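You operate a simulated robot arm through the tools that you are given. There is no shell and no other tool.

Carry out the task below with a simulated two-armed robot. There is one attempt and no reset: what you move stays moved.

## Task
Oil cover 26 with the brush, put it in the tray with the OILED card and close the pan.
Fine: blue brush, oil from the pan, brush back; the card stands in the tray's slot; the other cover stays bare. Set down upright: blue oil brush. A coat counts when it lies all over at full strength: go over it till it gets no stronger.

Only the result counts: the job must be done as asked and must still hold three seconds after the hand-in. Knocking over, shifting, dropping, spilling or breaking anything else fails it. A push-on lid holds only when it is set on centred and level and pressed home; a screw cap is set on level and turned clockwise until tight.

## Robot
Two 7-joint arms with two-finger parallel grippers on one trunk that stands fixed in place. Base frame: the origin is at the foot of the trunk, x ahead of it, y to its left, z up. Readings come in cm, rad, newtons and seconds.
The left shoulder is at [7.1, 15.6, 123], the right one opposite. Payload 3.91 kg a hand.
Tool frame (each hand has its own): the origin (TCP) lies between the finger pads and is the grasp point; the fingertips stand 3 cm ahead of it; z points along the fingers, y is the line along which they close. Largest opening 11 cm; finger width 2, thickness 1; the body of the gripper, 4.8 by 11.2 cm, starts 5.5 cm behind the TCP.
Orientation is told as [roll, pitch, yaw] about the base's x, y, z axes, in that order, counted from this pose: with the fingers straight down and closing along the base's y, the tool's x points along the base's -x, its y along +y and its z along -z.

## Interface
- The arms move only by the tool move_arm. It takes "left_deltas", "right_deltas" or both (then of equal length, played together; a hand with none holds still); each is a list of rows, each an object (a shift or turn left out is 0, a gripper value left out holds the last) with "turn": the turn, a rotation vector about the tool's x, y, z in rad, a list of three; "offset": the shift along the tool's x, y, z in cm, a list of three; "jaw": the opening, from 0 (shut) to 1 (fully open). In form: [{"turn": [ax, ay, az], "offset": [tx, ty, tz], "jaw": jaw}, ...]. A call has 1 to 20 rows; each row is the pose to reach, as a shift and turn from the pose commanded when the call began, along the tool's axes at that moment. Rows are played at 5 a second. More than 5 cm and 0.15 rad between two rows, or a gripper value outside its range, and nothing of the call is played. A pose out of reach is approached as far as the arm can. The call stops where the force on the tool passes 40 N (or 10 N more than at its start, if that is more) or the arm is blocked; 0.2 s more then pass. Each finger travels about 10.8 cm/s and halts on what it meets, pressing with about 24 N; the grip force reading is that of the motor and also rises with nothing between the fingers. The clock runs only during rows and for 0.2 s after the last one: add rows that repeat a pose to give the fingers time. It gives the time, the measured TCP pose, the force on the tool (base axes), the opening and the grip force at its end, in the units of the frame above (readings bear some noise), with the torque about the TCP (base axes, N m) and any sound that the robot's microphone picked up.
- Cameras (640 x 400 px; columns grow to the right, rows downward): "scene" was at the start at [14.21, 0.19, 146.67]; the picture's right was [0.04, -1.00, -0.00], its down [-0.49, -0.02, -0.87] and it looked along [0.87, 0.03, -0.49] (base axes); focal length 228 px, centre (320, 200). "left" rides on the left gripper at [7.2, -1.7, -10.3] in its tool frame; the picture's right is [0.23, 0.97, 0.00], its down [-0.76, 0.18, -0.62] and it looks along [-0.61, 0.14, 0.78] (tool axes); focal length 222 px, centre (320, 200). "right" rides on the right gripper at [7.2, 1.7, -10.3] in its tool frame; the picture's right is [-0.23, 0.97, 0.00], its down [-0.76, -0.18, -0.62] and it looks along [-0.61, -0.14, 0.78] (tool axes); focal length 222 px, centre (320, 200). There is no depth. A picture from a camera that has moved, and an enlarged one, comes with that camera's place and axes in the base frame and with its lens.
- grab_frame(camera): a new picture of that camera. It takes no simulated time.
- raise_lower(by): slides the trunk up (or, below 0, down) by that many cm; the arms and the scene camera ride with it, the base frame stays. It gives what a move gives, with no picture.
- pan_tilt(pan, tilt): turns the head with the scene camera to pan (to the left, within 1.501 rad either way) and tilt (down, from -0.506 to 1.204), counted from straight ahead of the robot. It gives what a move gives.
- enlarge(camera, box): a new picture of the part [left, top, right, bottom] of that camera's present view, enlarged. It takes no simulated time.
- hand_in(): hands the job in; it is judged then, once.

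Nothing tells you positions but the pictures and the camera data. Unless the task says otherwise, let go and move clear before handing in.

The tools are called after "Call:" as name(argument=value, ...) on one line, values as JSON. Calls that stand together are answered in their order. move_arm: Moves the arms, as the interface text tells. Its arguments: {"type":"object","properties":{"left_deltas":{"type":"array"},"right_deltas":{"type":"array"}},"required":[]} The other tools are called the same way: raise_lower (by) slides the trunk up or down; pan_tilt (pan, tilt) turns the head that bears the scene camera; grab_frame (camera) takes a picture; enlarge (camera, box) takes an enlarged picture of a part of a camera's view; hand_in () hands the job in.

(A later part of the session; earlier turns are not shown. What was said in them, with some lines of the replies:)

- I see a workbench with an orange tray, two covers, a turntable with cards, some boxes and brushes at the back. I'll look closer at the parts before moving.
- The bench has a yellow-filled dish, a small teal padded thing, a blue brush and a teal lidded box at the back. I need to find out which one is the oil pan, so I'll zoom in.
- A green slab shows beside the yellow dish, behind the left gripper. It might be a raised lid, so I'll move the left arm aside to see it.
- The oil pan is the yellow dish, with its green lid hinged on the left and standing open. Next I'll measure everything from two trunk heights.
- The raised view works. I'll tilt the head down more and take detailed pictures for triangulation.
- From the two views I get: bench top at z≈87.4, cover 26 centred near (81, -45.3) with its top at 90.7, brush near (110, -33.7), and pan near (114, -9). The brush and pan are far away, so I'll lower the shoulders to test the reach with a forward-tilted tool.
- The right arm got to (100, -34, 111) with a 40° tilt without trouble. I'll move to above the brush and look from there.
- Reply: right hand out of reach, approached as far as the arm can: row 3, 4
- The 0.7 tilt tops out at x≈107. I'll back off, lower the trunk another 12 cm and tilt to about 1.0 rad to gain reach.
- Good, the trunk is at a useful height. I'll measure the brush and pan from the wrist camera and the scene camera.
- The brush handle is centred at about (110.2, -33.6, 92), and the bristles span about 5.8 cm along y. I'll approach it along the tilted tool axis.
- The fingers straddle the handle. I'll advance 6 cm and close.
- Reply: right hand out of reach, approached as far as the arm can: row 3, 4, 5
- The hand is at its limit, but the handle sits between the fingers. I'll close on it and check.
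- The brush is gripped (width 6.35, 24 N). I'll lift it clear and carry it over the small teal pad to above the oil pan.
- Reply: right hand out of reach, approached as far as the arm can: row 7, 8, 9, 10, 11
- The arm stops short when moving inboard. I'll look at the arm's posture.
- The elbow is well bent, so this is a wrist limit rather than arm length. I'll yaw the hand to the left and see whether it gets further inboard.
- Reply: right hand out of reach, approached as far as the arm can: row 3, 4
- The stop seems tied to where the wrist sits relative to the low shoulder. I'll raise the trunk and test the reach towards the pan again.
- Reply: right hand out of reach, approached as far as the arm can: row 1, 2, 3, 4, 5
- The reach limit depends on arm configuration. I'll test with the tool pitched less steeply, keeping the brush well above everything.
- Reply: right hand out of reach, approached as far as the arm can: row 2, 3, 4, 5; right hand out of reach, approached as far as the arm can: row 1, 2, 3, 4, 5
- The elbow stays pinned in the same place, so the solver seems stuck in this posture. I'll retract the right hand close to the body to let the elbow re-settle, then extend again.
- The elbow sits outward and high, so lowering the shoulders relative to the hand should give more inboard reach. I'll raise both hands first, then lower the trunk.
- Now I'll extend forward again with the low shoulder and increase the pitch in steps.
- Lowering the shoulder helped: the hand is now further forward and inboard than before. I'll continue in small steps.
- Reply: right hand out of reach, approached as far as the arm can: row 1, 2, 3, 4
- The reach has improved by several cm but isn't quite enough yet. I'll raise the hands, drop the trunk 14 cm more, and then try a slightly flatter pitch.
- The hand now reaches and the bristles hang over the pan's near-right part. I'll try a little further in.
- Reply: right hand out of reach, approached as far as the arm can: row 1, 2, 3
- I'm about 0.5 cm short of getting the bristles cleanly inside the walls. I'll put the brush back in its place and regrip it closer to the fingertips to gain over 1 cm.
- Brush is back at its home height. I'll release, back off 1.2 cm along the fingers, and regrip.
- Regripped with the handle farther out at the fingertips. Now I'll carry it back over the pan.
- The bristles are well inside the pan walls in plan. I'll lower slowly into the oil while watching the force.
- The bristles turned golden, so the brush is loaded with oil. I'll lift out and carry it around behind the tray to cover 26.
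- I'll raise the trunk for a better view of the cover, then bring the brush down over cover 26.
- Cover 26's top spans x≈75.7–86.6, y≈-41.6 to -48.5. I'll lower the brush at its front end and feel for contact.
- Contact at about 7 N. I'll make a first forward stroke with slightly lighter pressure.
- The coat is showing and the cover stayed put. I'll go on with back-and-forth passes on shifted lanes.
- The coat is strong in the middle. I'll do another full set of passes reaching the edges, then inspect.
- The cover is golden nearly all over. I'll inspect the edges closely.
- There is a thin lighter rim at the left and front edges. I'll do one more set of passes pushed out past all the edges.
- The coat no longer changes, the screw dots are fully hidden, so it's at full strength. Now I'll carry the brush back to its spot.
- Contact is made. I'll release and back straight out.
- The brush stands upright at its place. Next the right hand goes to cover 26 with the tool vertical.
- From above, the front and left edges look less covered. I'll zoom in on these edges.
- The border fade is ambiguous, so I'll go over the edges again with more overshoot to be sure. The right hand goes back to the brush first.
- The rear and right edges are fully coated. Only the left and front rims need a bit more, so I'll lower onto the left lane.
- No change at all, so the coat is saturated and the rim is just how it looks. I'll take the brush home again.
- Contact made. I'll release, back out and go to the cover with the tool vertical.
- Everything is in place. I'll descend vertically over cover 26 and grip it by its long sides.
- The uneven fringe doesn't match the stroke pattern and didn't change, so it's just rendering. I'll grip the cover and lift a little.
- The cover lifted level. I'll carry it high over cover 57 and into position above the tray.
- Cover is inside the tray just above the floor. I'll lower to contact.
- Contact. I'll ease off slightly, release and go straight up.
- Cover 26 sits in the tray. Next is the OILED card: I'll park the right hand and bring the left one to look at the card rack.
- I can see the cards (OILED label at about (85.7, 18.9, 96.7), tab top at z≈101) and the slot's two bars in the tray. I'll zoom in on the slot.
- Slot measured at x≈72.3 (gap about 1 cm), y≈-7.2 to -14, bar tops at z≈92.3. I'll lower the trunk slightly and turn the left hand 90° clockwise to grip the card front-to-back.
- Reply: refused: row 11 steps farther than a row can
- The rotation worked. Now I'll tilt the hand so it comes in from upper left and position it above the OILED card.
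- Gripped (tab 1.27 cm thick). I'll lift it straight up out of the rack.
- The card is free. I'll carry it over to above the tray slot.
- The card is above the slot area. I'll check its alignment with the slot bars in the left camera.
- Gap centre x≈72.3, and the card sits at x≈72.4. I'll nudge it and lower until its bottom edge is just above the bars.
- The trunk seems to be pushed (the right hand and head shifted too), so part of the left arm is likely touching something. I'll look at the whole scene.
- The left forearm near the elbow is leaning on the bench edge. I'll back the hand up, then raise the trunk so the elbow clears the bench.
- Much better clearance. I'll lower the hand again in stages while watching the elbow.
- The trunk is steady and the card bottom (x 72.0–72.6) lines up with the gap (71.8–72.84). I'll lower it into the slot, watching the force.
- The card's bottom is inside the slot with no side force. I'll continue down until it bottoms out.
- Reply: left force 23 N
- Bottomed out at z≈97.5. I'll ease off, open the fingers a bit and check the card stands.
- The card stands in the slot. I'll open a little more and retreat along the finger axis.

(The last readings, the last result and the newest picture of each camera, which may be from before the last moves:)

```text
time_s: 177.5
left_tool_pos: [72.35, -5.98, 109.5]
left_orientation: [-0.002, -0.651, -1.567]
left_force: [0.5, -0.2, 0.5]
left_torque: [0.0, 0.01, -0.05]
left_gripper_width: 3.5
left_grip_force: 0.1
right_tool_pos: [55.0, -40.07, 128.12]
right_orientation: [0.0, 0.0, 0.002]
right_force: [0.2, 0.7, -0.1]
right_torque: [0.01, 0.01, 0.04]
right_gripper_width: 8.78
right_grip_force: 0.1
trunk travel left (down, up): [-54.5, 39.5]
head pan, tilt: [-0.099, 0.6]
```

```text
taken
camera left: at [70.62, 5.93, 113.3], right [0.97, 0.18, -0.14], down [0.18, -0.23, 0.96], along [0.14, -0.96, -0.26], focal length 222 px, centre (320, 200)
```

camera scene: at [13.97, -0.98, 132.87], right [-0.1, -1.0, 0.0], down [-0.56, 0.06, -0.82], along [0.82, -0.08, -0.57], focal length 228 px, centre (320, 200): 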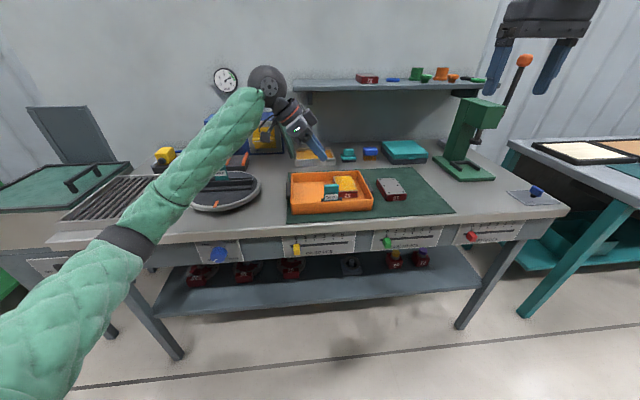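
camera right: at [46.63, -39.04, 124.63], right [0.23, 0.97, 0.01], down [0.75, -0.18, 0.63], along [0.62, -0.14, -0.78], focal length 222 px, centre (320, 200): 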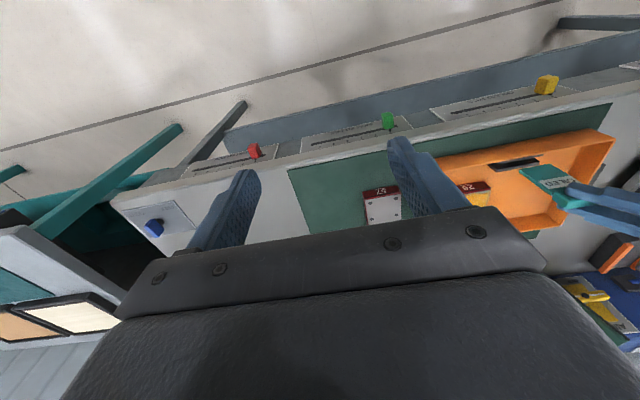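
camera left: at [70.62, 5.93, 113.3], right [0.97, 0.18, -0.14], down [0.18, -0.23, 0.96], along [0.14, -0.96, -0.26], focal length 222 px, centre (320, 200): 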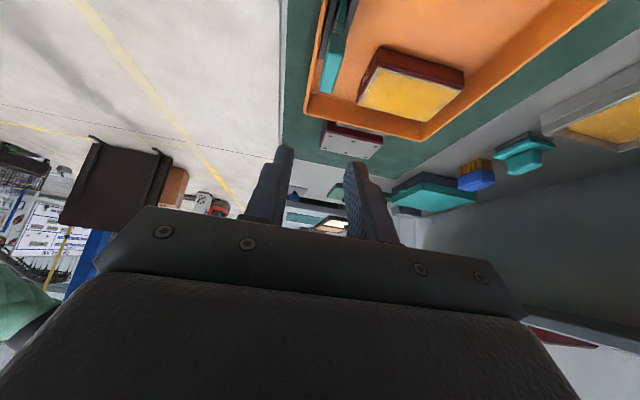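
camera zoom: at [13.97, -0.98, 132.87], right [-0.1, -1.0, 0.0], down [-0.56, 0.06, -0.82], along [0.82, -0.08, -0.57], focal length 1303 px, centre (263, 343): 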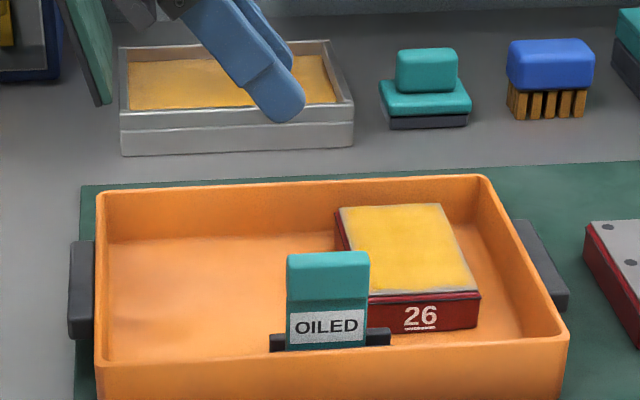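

The OILED card stands in the tray slot. For the lid, I'll swing the left hand up and turn it to point forward-right.

Call:
move_arm(left_deltas=[{"offset": [1.3, 1.3, -3.2], "jaw": 0.1}, {"offset": [2.7, 2.6, -6.4], "jaw": 0.0}, {"offset": [4, 3.8, -9.6]}, {"offset": [5.3, 5.1, -12.8]}, {"offset": [6.6, 6.4, -16]}, {"offset": [7.98, 7.65, -19.25]}, {"offset": [7.98, 7.65, -19.25]}])

Call:
move_arm(left_deltas=[{"turn": [-0.0839, 0, -0.1103]}, {"turn": [-0.1677, 0, -0.2206]}, {"turn": [-0.2516, 0, -0.3309]}, {"turn": [-0.3354, 0, -0.4411]}, {"turn": [-0.4193, 0, -0.5514]}, {"turn": [-0.5031, 0, -0.6617]}, {"turn": [-0.587, 0, -0.772]}, {"turn": [-0.587, 0, -0.772]}])

Call:
grab_frame(camera="scene")

Call:
grab_frame(camera="left")

```text
time_s: 179.1
left_tool_pos: [79.94, 11.87, 119.97]
left_orientation: [0.0, -0.649, -1.569]
left_force: [-0.6, -0.4, -0.3]
left_torque: [0.02, -0.01, -0.04]
left_gripper_width: 0.01
left_grip_force: 23.8
right_tool_pos: [55.11, -39.98, 127.98]
right_orientation: [0.002, 0.0, 0.0]
right_force: [0.0, 0.6, -0.2]
right_torque: [-0.03, 0.03, 0.02]
right_gripper_width: 8.8
right_grip_force: 0.2
trunk travel left (down, up): [-54.5, 39.5]
head pan, tilt: [-0.099, 0.6]
```

```text
time_s: 180.9
left_tool_pos: [79.99, 12.02, 119.94]
left_orientation: [-0.001, -0.648, -0.597]
left_force: [-1.0, 0.4, -0.2]
left_torque: [0.0, 0.01, 0.01]
left_gripper_width: 0.01
left_grip_force: 23.5
right_tool_pos: [55.11, -40.11, 128.04]
right_orientation: [0.0, 0.0, 0.002]
right_force: [0.0, -0.5, -0.2]
right_torque: [-0.02, -0.03, -0.01]
right_gripper_width: 8.79
right_grip_force: 0.1
trunk travel left (down, up): [-54.5, 39.5]
head pan, tilt: [-0.099, 0.6]
```

```text
taken
camera scene: at [13.94, -1.02, 132.87], right [-0.1, -1.0, 0.0], down [-0.56, 0.06, -0.82], along [0.82, -0.08, -0.57], focal length 228 px, centre (320, 200)
```

scene: 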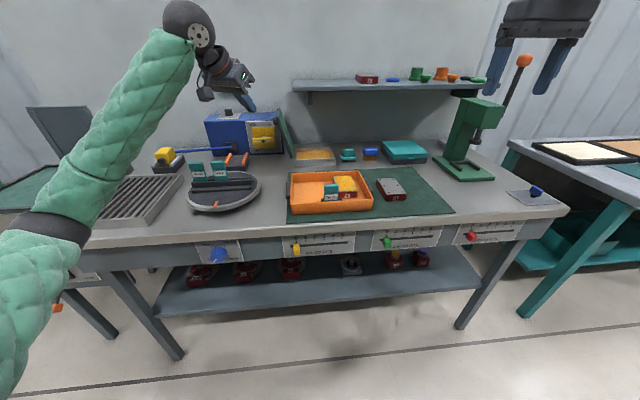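

```text
taken
camera left: at [69.06, 17.32, 123.72], right [0.4, 0.91, -0.14], down [0.29, 0.02, 0.96], along [0.87, -0.42, -0.26], focal length 222 px, centre (320, 200)
```

left: 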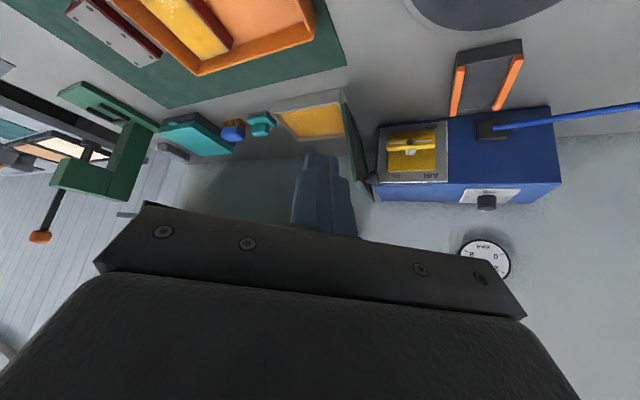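

Call:
move_arm(left_deltas=[{"offset": [-0.8, 2, 2.7], "turn": [0, -0.1, 0]}, {"offset": [-1.6, 4, 5.5], "turn": [0, -0.2, 0]}, {"offset": [-2.4, 6, 8.2], "turn": [0, -0.3, 0]}, {"offset": [-3.2, 8.1, 11], "turn": [0, -0.4, 0]}, {"offset": [-4, 10.1, 13.7], "turn": [0, -0.5, 0]}, {"offset": [-4.8, 12.1, 16.5], "turn": [0, -0.55, 0]}, {"offset": [-5.56, 14.1, 19.2], "turn": [0, -0.55, 0]}, {"offset": [-5.56, 14.1, 19.2], "turn": [0, -0.55, 0]}])

Call:
grab_frame(camera="left")

Call:
enlarge(camera="scene", box=[200, 60, 360, 200])

```text
time_s: 182.7
left_tool_pos: [101.12, 14.57, 107.96]
left_orientation: [0.001, -1.201, -0.599]
left_force: [0.8, 0.3, 0.8]
left_torque: [0.0, 0.01, 0.02]
left_gripper_width: 0.03
left_grip_force: 24.0
right_tool_pos: [54.93, -40.16, 128.08]
right_orientation: [-0.001, 0.0, 0.001]
right_force: [-0.8, -1.3, 0.4]
right_torque: [-0.02, -0.04, 0.02]
right_gripper_width: 8.82
right_grip_force: 0.1
trunk travel left (down, up): [-54.5, 39.5]
head pan, tilt: [-0.099, 0.6]
```

```text
taken
camera left: at [90.03, 20.05, 104.97], right [0.48, 0.85, -0.21], down [-0.15, 0.32, 0.94], along [0.86, -0.42, 0.28], focal length 222 px, centre (320, 200)
```

left: 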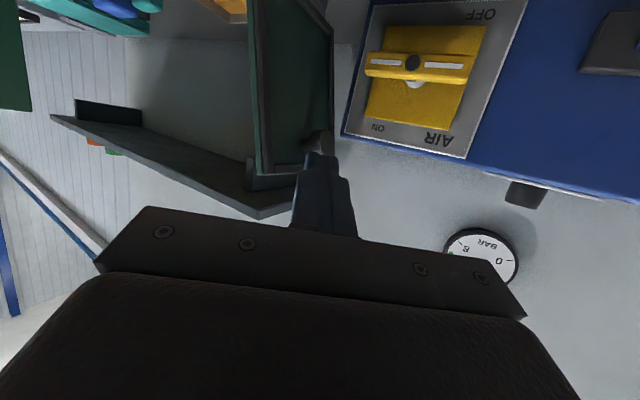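

```text
2.86 times, centred on (280, 130) of scene
camera zoom: at [13.88, -1.02, 132.88], right [-0.1, -1.0, 0.0], down [-0.56, 0.06, -0.83], along [0.82, -0.08, -0.57], focal length 652 px, centre (434, 400)
```

zoom: 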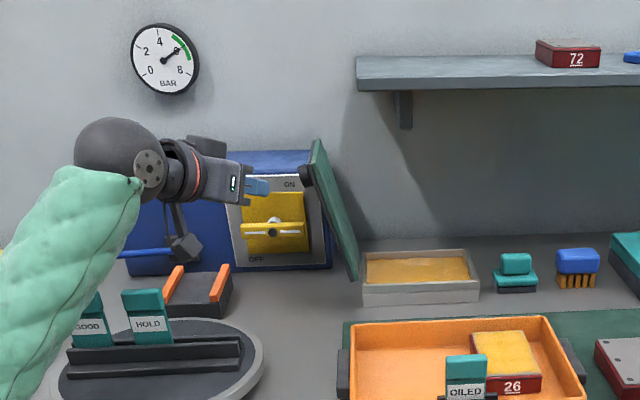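

The left hand reached the spot just left of the lid with no strain. I'll move the closed fingertips next to the lid's outer face.

Call:
move_arm(left_deltas=[{"offset": [-0.45, 0.1, 1.5]}, {"offset": [-0.9, 0.2, 3]}, {"offset": [-1.36, 0.25, 4.61]}, {"offset": [-1.36, 0.25, 4.61]}])

Call:
grab_frame(camera="left")

Call:
enlarge(camera="scene", box=[240, 80, 360, 170])

```text
time_s: 183.7
left_tool_pos: [105.24, 12.07, 107.63]
left_orientation: [0.0, -1.198, -0.598]
left_force: [-0.6, -0.4, 0.0]
left_torque: [0.0, -0.01, 0.05]
left_gripper_width: 0.01
left_grip_force: 24.2
right_tool_pos: [55.12, -40.1, 128.02]
right_orientation: [0.0, 0.0, 0.004]
right_force: [-0.2, -0.2, 0.4]
right_torque: [-0.01, 0.0, 0.01]
right_gripper_width: 8.81
right_grip_force: 0.1
trunk travel left (down, up): [-54.5, 39.5]
head pan, tilt: [-0.099, 0.6]
```

```text
taken
camera left: at [94.1, 17.62, 104.55], right [0.48, 0.85, -0.21], down [-0.15, 0.32, 0.94], along [0.86, -0.42, 0.28], focal length 222 px, centre (320, 200)
```

left: 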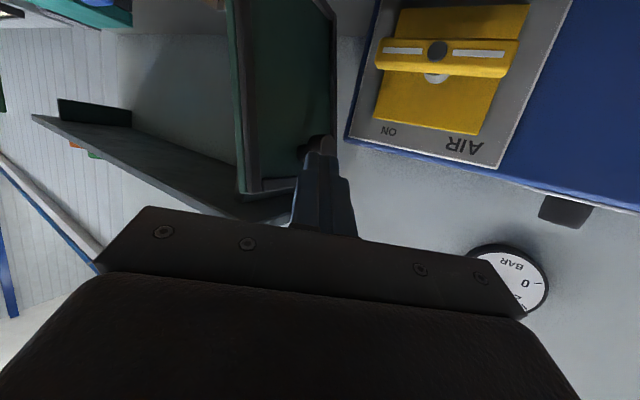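

```text
4.44 times, centred on (300, 125) of scene
camera zoom: at [13.91, -1.01, 132.88], right [-0.1, -1.0, 0.0], down [-0.56, 0.06, -0.82], along [0.82, -0.08, -0.57], focal length 1014 px, centre (409, 533)
```

zoom: 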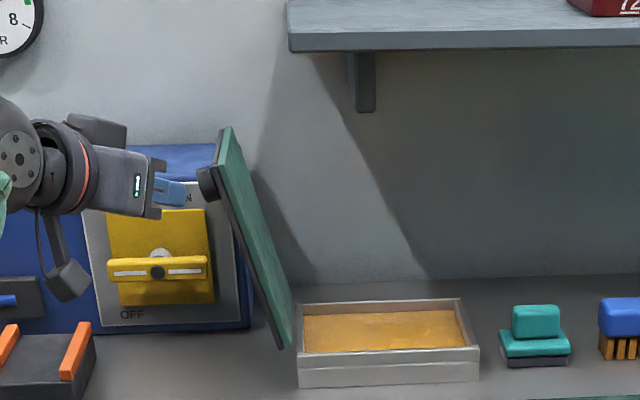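

Call:
move_arm(left_deltas=[{"offset": [-0.2, -0.83, 0.53]}, {"offset": [-0.41, -1.65, 1.05]}, {"offset": [-0.61, -2.48, 1.58]}, {"offset": [-0.82, -3.3, 2.1]}, {"offset": [-1.02, -4.13, 2.63]}, {"offset": [-1.23, -4.95, 3.16]}])

Call:
enlarge(camera="scene", box=[240, 80, 360, 170])

```text
time_s: 185.1
left_tool_pos: [105.26, 5.9, 107.56]
left_orientation: [-0.003, -1.198, -0.6]
left_force: [-1.0, 1.0, 0.1]
left_torque: [0.0, 0.0, 0.02]
left_gripper_width: 0.0
left_grip_force: 23.9
right_tool_pos: [55.0, -40.1, 128.17]
right_orientation: [0.001, 0.0, 0.002]
right_force: [0.1, -0.5, 0.5]
right_torque: [0.02, -0.01, -0.01]
right_gripper_width: 8.79
right_grip_force: 0.1
trunk travel left (down, up): [-54.5, 39.5]
head pan, tilt: [-0.099, 0.6]
```

```text
4.44 times, centred on (300, 125) of scene
camera zoom: at [13.93, -1.07, 132.87], right [-0.1, -1.0, 0.0], down [-0.56, 0.06, -0.82], along [0.82, -0.08, -0.57], focal length 1014 px, centre (409, 533)
```

zoom: 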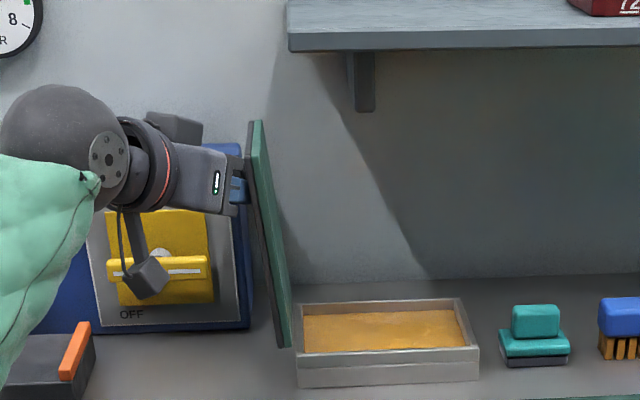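

The lid is moving and nearly upright. I'll keep pushing.

Call:
move_arm(left_deltas=[{"offset": [-0.2, -0.83, 0.53]}, {"offset": [-0.41, -1.65, 1.05]}, {"offset": [-0.61, -2.48, 1.58]}, {"offset": [-0.82, -3.3, 2.1]}, {"offset": [-1.02, -4.13, 2.63]}, {"offset": [-1.02, -4.13, 2.63]}])

Call:
enlarge(camera="scene", box=[240, 80, 360, 170])

```text
time_s: 186.5
left_tool_pos: [104.99, 1.03, 107.87]
left_orientation: [0.003, -1.204, -0.603]
left_force: [0.3, -0.7, 0.4]
left_torque: [0.02, 0.01, 0.0]
left_gripper_width: 0.0
left_grip_force: 24.3
right_tool_pos: [54.76, -40.11, 128.12]
right_orientation: [0.001, -0.002, 0.0]
right_force: [0.6, -0.3, -0.1]
right_torque: [-0.04, 0.02, 0.03]
right_gripper_width: 8.82
right_grip_force: 0.1
trunk travel left (down, up): [-54.5, 39.5]
head pan, tilt: [-0.099, 0.6]
```

```text
4.44 times, centred on (300, 125) of scene
camera zoom: at [13.66, -1.0, 132.93], right [-0.1, -1.0, 0.0], down [-0.56, 0.06, -0.83], along [0.82, -0.08, -0.56], focal length 1014 px, centre (409, 533)
```

zoom: 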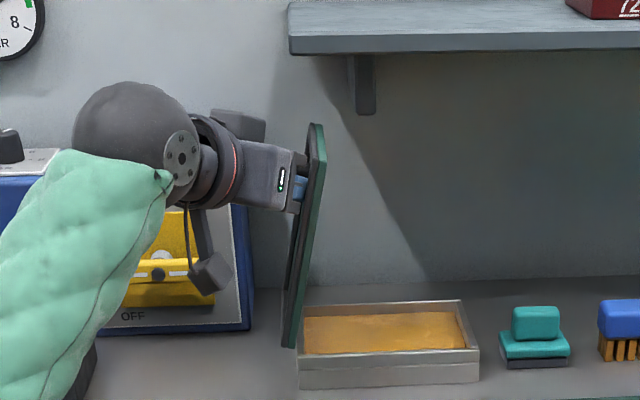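

The lid is past vertical, but the trunk shifted a few mm, so something may be touching. I'll look around before continuing.

Call:
grab_frame(camera="scene")

Call:
pan_tilt(pan=0.4, tilt=0.7)

Call:
grab_frame(camera="scene")

Call:
grab_frame(camera="right")

```text
taken
camera scene: at [13.66, -1.0, 132.93], right [-0.1, -1.0, 0.0], down [-0.56, 0.06, -0.83], along [0.82, -0.08, -0.56], focal length 228 px, centre (320, 200)
```

scene: 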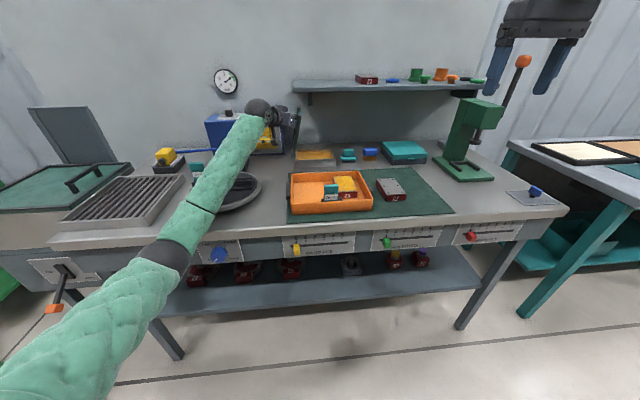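

```text
time_s: 187.4
left_tool_pos: [105.11, 1.06, 107.88]
left_orientation: [0.003, -1.202, -0.601]
left_force: [-0.2, 0.4, 0.3]
left_torque: [0.03, -0.01, 0.0]
left_gripper_width: 0.02
left_grip_force: 24.2
right_tool_pos: [54.74, -40.07, 128.28]
right_orientation: [0.0, 0.0, 0.002]
right_force: [-0.3, 0.3, -0.3]
right_torque: [0.04, -0.02, -0.02]
right_gripper_width: 8.78
right_grip_force: 0.0
trunk travel left (down, up): [-54.5, 39.5]
head pan, tilt: [0.4, 0.7]
```

```text
taken
camera scene: at [12.69, 3.12, 132.06], right [0.39, -0.92, 0.0], down [-0.59, -0.25, -0.77], along [0.71, 0.3, -0.64], focal length 228 px, centre (320, 200)
```

scene: 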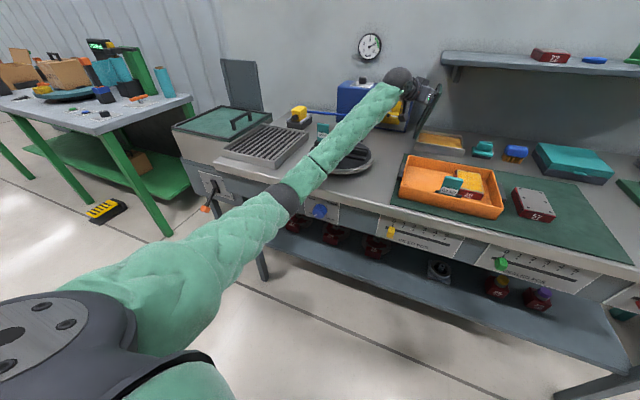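

```text
taken
camera right: at [47.59, -38.51, 138.4], right [0.23, 0.97, 0.0], down [0.76, -0.18, 0.62], along [0.61, -0.14, -0.78], focal length 222 px, centre (320, 200)
```

right: 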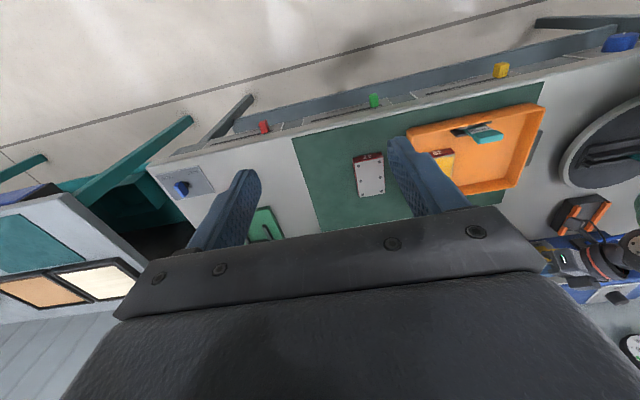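

The lid holds its position by itself past vertical. I'll back off slightly and raise the trunk a little so the elbow has more clearance.

Call:
move_arm(left_deltas=[{"offset": [0.2, 0.83, -0.53]}, {"offset": [0.41, 1.65, -1.05]}, {"offset": [0.41, 1.65, -1.05]}])

Call:
pan_tilt(pan=-0.1, tilt=0.6)

Call:
enlarge(camera="scene", box=[240, 80, 360, 170])

```text
time_s: 188.2
left_tool_pos: [104.95, 2.97, 107.74]
left_orientation: [0.01, -1.2, -0.608]
left_force: [0.1, -0.3, 0.3]
left_torque: [0.0, 0.01, -0.02]
left_gripper_width: 0.0
left_grip_force: 24.1
right_tool_pos: [54.82, -40.23, 128.09]
right_orientation: [0.004, -0.005, 0.001]
right_force: [0.1, -0.2, -0.5]
right_torque: [0.02, 0.03, 0.0]
right_gripper_width: 8.8
right_grip_force: 0.2
trunk travel left (down, up): [-54.5, 39.5]
head pan, tilt: [0.4, 0.7]
```

```text
time_s: 189.2
left_tool_pos: [105.02, 2.91, 107.89]
left_orientation: [0.006, -1.2, -0.606]
left_force: [0.1, 0.1, -0.2]
left_torque: [0.03, -0.03, -0.04]
left_gripper_width: 0.03
left_grip_force: 23.5
right_tool_pos: [54.78, -40.28, 128.2]
right_orientation: [0.002, -0.002, 0.002]
right_force: [-0.3, -1.0, 0.7]
right_torque: [0.03, 0.01, -0.02]
right_gripper_width: 8.81
right_grip_force: 0.0
trunk travel left (down, up): [-54.5, 39.5]
head pan, tilt: [-0.099, 0.6]
```

```text
4.44 times, centred on (300, 125) of scene
camera zoom: at [13.55, -1.21, 132.91], right [-0.1, -1.0, 0.0], down [-0.56, 0.06, -0.83], along [0.82, -0.08, -0.56], focal length 1014 px, centre (409, 533)
```

zoom: 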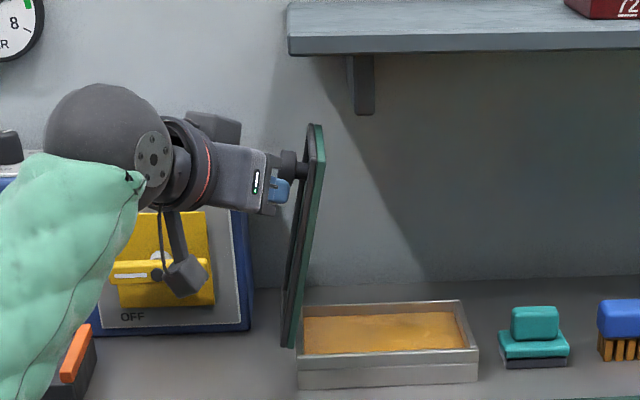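

Call:
raise_lower(by=8)

Call:
grab_frame(camera="scene")

```text
time_s: 190.3
left_tool_pos: [105.4, 3.13, 115.49]
left_orientation: [-0.001, -1.199, -0.6]
left_force: [0.7, 0.1, -0.2]
left_torque: [-0.01, -0.02, 0.01]
left_gripper_width: 0.0
left_grip_force: 24.2
right_tool_pos: [55.11, -40.01, 136.13]
right_orientation: [0.0, 0.0, 0.0]
right_force: [-0.3, -0.1, -0.3]
right_torque: [0.01, -0.01, 0.0]
right_gripper_width: 8.78
right_grip_force: 0.0
trunk travel left (down, up): [-62.5, 31.5]
head pan, tilt: [-0.099, 0.6]
```

```text
taken
camera scene: at [13.97, -1.07, 140.85], right [-0.1, -1.0, 0.0], down [-0.56, 0.06, -0.82], along [0.82, -0.08, -0.57], focal length 228 px, centre (320, 200)
```

scene: 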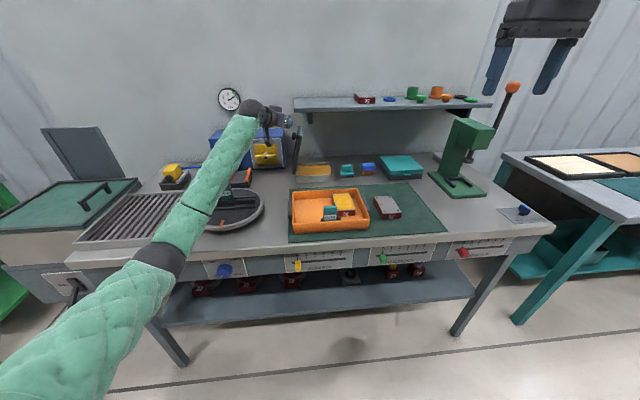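

The trunk is free again. I'll lower the hand to the left of the lid and continue pushing it over along its arc.

Call:
move_arm(left_deltas=[{"offset": [0.41, 1.65, -1.05]}, {"offset": [3.2, 1.65, 0.05]}, {"offset": [6, 1.65, 1.1]}, {"offset": [8.24, 1.65, 1.99]}, {"offset": [8.24, 1.65, 1.99]}])

Call:
grab_frame(camera="scene")

Call:
enlarge(camera="scene", box=[240, 90, 360, 190])

```text
time_s: 191.5
left_tool_pos: [105.25, 5.14, 107.23]
left_orientation: [0.0, -1.2, -0.599]
left_force: [-0.7, -0.8, 1.5]
left_torque: [-0.02, -0.01, -0.02]
left_gripper_width: 0.0
left_grip_force: 23.8
right_tool_pos: [54.98, -40.05, 136.07]
right_orientation: [-0.003, -0.001, 0.001]
right_force: [-0.4, -0.2, -0.1]
right_torque: [-0.02, 0.04, -0.01]
right_gripper_width: 8.8
right_grip_force: 0.0
trunk travel left (down, up): [-62.5, 31.5]
head pan, tilt: [-0.099, 0.6]
```

```text
taken
camera scene: at [13.92, -1.07, 140.87], right [-0.1, -1.0, 0.0], down [-0.56, 0.06, -0.82], along [0.82, -0.08, -0.57], focal length 228 px, centre (320, 200)
```

scene: 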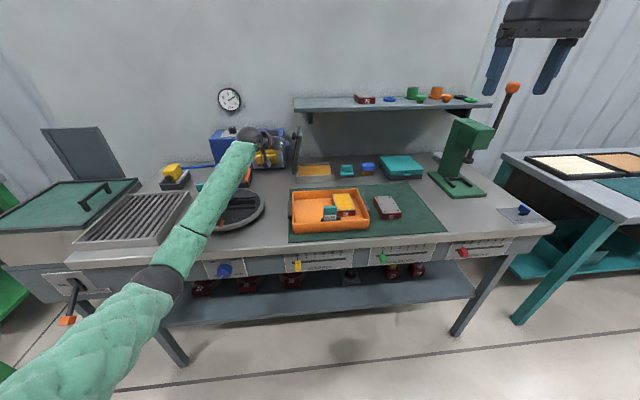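

```text
4.00 times, centred on (300, 140) of scene
camera zoom: at [13.92, -1.07, 140.87], right [-0.1, -1.0, 0.0], down [-0.56, 0.06, -0.82], along [0.82, -0.08, -0.57], focal length 912 px, centre (400, 440)
```

zoom: 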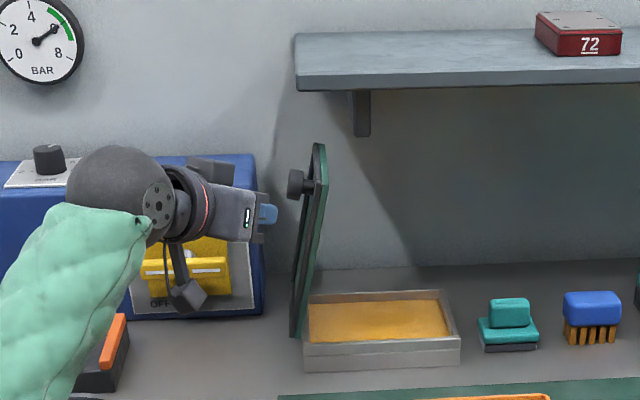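

Call:
move_arm(left_deltas=[{"offset": [-0.08, -1.82, 1.3]}, {"offset": [-0.22, -2.97, 2.09]}, {"offset": [-0.39, -4.21, 2.94]}, {"offset": [-0.36, -5.2, 3.68]}, {"offset": [-0.23, -6.19, 4.45]}, {"offset": [-0.23, -6.19, 4.45]}])

Call:
enlarge(camera="scene", box=[240, 90, 360, 190])

```text
time_s: 192.9
left_tool_pos: [105.21, -2.42, 105.79]
left_orientation: [-0.003, -1.2, -0.598]
left_force: [0.2, -0.6, 0.9]
left_torque: [-0.01, 0.0, 0.0]
left_gripper_width: 0.0
left_grip_force: 24.0
right_tool_pos: [55.16, -39.97, 136.04]
right_orientation: [0.001, 0.002, 0.003]
right_force: [0.2, 0.2, 1.0]
right_torque: [0.02, -0.03, 0.0]
right_gripper_width: 8.79
right_grip_force: 0.0
trunk travel left (down, up): [-62.5, 31.5]
head pan, tilt: [-0.099, 0.6]
```

```text
4.00 times, centred on (300, 140) of scene
camera zoom: at [13.94, -1.03, 140.87], right [-0.1, -1.0, 0.0], down [-0.56, 0.06, -0.82], along [0.82, -0.08, -0.57], focal length 912 px, centre (400, 440)
```

zoom: 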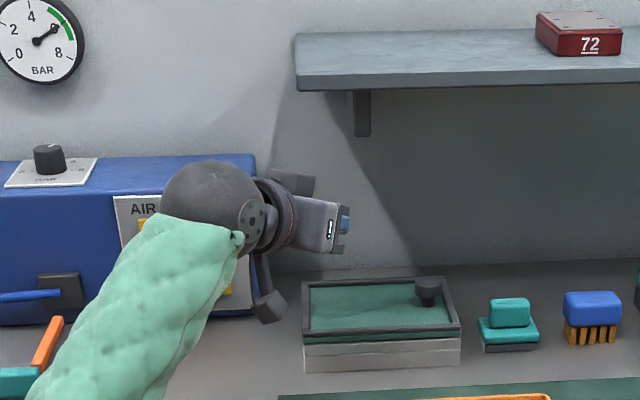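

The lid fell shut on the pan. I'll check it closely and withdraw the left hand upwards.

Call:
enlarge(camera="scene", box=[305, 150, 365, 190])

Call:
move_arm(left_deltas=[{"offset": [-2, 0, -3.5]}, {"offset": [-4, 0, -7]}, {"offset": [-6, 0, -10.5]}, {"offset": [-8, 0, -14]}, {"offset": [-10, 0, -18]}, {"offset": [-11, 0, -22]}, {"offset": [-12, 0, -26]}, {"offset": [-12, 0, -26]}])

Call:
grab_frame(camera="scene")

Call:
grab_frame(camera="left")

```text
10.00 times, centred on (335, 170) of scene
camera zoom: at [13.94, -1.03, 140.87], right [-0.1, -1.0, 0.0], down [-0.56, 0.06, -0.82], along [0.82, -0.08, -0.57], focal length 2281 px, centre (170, 500)
```

zoom: 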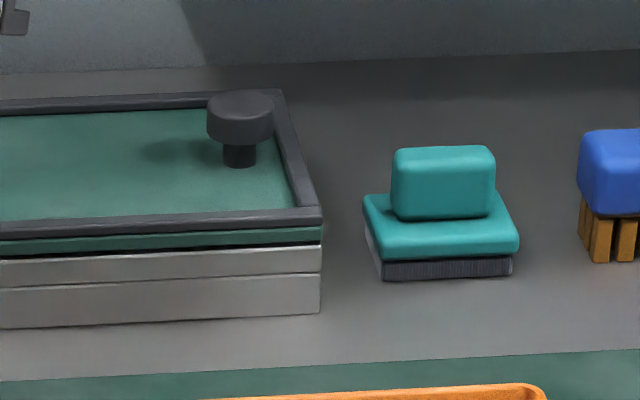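

```text
time_s: 194.7
left_tool_pos: [88.88, 8.58, 126.4]
left_orientation: [-0.002, -1.198, -0.599]
left_force: [-0.2, 0.8, -0.6]
left_torque: [-0.01, 0.01, 0.0]
left_gripper_width: 0.0
left_grip_force: 23.9
right_tool_pos: [55.12, -40.16, 135.95]
right_orientation: [0.003, 0.0, 0.001]
right_force: [0.1, 0.7, 0.5]
right_torque: [-0.01, 0.03, -0.01]
right_gripper_width: 8.81
right_grip_force: 0.1
trunk travel left (down, up): [-62.5, 31.5]
head pan, tilt: [-0.099, 0.6]
```

```text
taken
camera scene: at [14.0, -1.11, 140.86], right [-0.1, -1.0, 0.0], down [-0.56, 0.06, -0.82], along [0.82, -0.08, -0.57], focal length 228 px, centre (320, 200)
```

scene: 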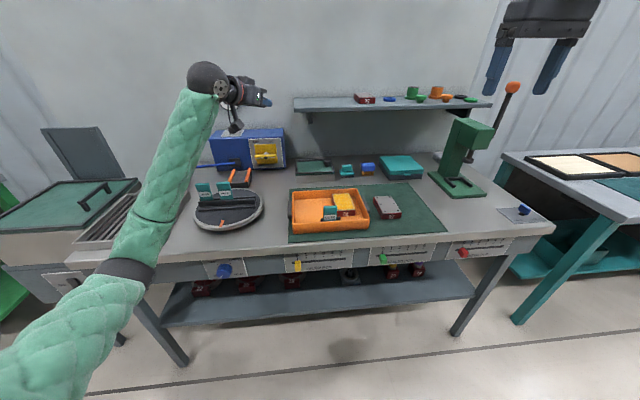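

```text
taken
camera left: at [77.78, 14.12, 123.34], right [0.48, 0.85, -0.21], down [-0.15, 0.32, 0.94], along [0.86, -0.42, 0.28], focal length 222 px, centre (320, 200)
```

left: 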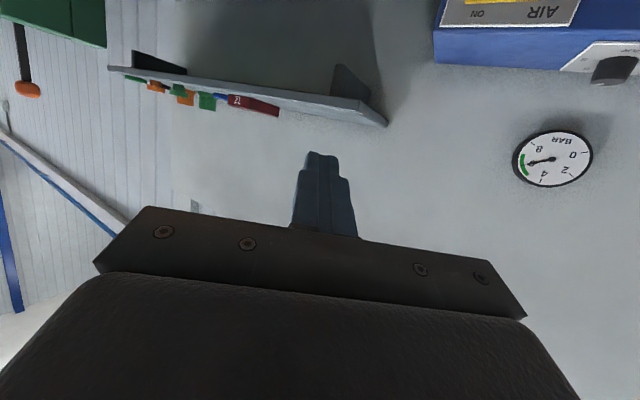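

Call:
enlarge(camera="scene", box=[285, 150, 345, 190])

Call:
enlarge(camera="scene", box=[180, 160, 280, 240])

Call:
enlarge(camera="scene", box=[280, 150, 440, 245])

Call:
enlarge(camera="scene", box=[60, 120, 300, 240])

```text
10.00 times, centred on (315, 170) of scene
camera zoom: at [14.0, -1.11, 140.86], right [-0.1, -1.0, 0.0], down [-0.56, 0.06, -0.82], along [0.82, -0.08, -0.57], focal length 2281 px, centre (370, 500)
```

zoom: 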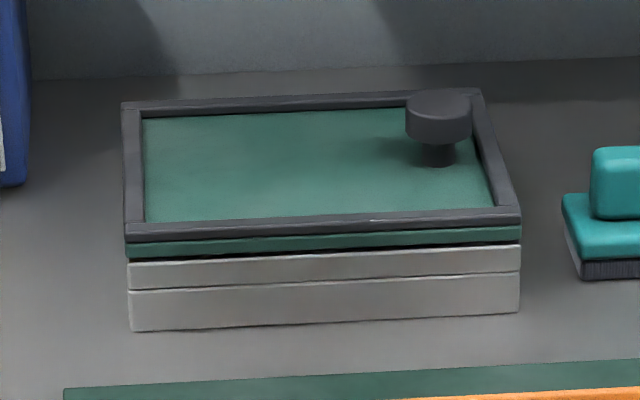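

```text
5.00 times, centred on (230, 200) of scene
camera zoom: at [14.0, -1.11, 140.86], right [-0.1, -1.0, 0.0], down [-0.56, 0.06, -0.82], along [0.82, -0.08, -0.57], focal length 1140 px, centre (770, 200)
```

zoom: 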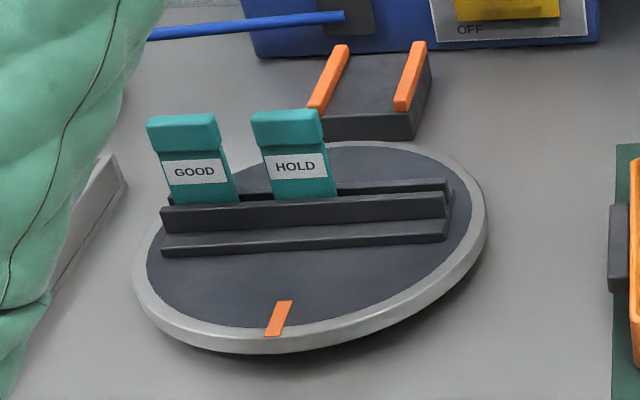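

```text
4.00 times, centred on (360, 198) of scene
camera zoom: at [14.0, -1.11, 140.86], right [-0.1, -1.0, 0.0], down [-0.56, 0.06, -0.82], along [0.82, -0.08, -0.57], focal length 912 px, centre (160, 210)
```

zoom: 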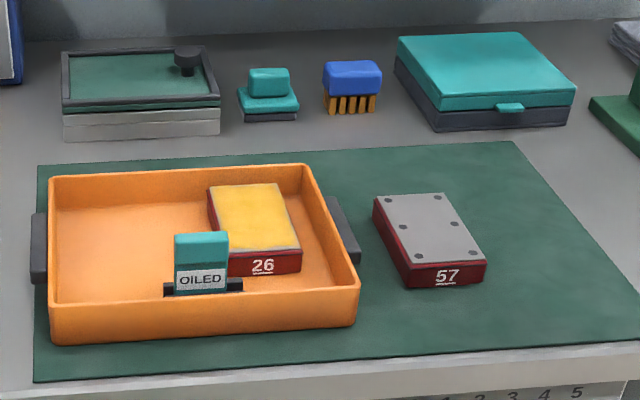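

```text
2.67 times, centred on (180, 180) of scene
camera zoom: at [14.0, -1.11, 140.86], right [-0.1, -1.0, 0.0], down [-0.56, 0.06, -0.82], along [0.82, -0.08, -0.57], focal length 608 px, centre (693, 253)
```

zoom: 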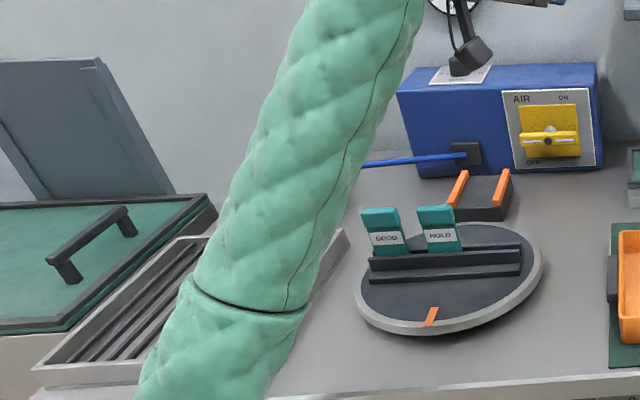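

Everything is in place: pan closed, brush upright, OILED card in the slot, cover 26 in the tray. I'll take one last close look at the coat, the brush and cover 57.

Call:
enlarge(camera="scene", box=[318, 180, 372, 225])

Call:
raise_lower(by=15)

Call:
pan_tilt(pan=-0.2, tilt=0.8)

Call:
grab_frame(camera="scene")

```text
8.89 times, centred on (345, 202) of scene
camera zoom: at [14.0, -1.11, 140.86], right [-0.1, -1.0, 0.0], down [-0.56, 0.06, -0.82], along [0.82, -0.08, -0.57], focal length 2028 px, centre (98, 178)
```

zoom: 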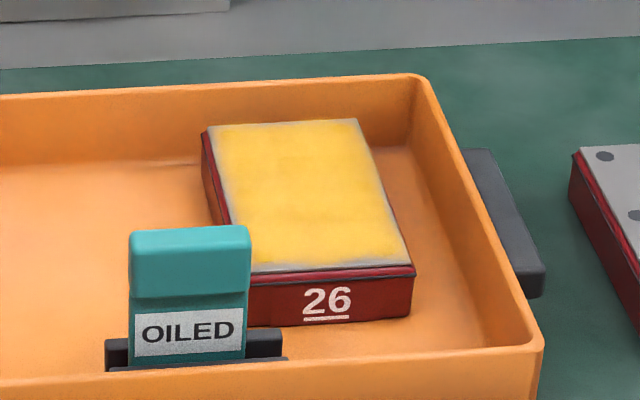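

```text
time_s: 196.5
left_tool_pos: [88.89, 8.57, 141.37]
left_orientation: [-0.002, -1.2, -0.598]
left_force: [0.8, -0.7, 0.2]
left_torque: [0.02, 0.02, -0.03]
left_gripper_width: 0.0
left_grip_force: 24.2
right_tool_pos: [55.13, -40.22, 151.01]
right_orientation: [0.0, -0.003, 0.002]
right_force: [-0.5, -0.2, -0.4]
right_torque: [-0.01, 0.0, -0.02]
right_gripper_width: 8.78
right_grip_force: 0.1
trunk travel left (down, up): [-77.5, 16.5]
head pan, tilt: [-0.099, 0.6]
```

```text
time_s: 197.2
left_tool_pos: [88.9, 8.67, 141.27]
left_orientation: [-0.003, -1.198, -0.599]
left_force: [0.1, 0.0, -0.7]
left_torque: [0.01, 0.03, 0.05]
left_gripper_width: 0.01
left_grip_force: 24.2
right_tool_pos: [55.08, -40.02, 151.01]
right_orientation: [0.0, 0.001, 0.001]
right_force: [0.1, -0.3, -0.2]
right_torque: [0.01, 0.04, 0.01]
right_gripper_width: 8.8
right_grip_force: 0.0
trunk travel left (down, up): [-77.5, 16.5]
head pan, tilt: [-0.201, 0.799]
```

```text
taken
camera scene: at [13.06, -1.78, 154.19], right [-0.2, -0.98, 0.0], down [-0.7, 0.14, -0.7], along [0.68, -0.14, -0.72], focal length 228 px, centre (320, 200)
```

scene: 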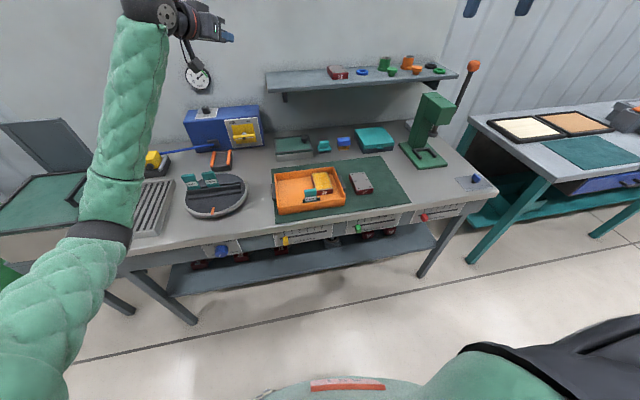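

The coat shows an even margin on all sides and both hands are clear and free. Everything asked for is done, so I'm handing in.

Call:
hand_in()

```text
The job is handed in.
```

I handed the job in. Cover 26 is oiled and lying in the tray, and the OILED card stands in the tray's slot. I haven't seen the verdict.

- **Oiling:** I loaded the blue brush from the pan and went over cover 26 until another pass made no visible difference. A narrow, paler margin about 0.3–0.5 cm wide is left around the edge. It looked even on all sides in the last view and stayed the same after I brushed past every edge, so I took it as the limit of the coat. I couldn't confirm that.
- **Brush:** it is back in its place, standing upright on its bristles.
- **Cover 57:** I never touched it with the brush, and it still looks bare.
- **Pan:** I pushed the hinged lid past upright and it fell shut on its own. It looks level and fully closed, but I didn't press it down.
- **Contact with the bench:** the left forearm leaned on the bench edge, first while placing the card and again while closing the lid. Both times I backed off and raised the trunk. Nothing on the bench looked moved afterwards.

Both hands were empty and clear of everything at hand-in.
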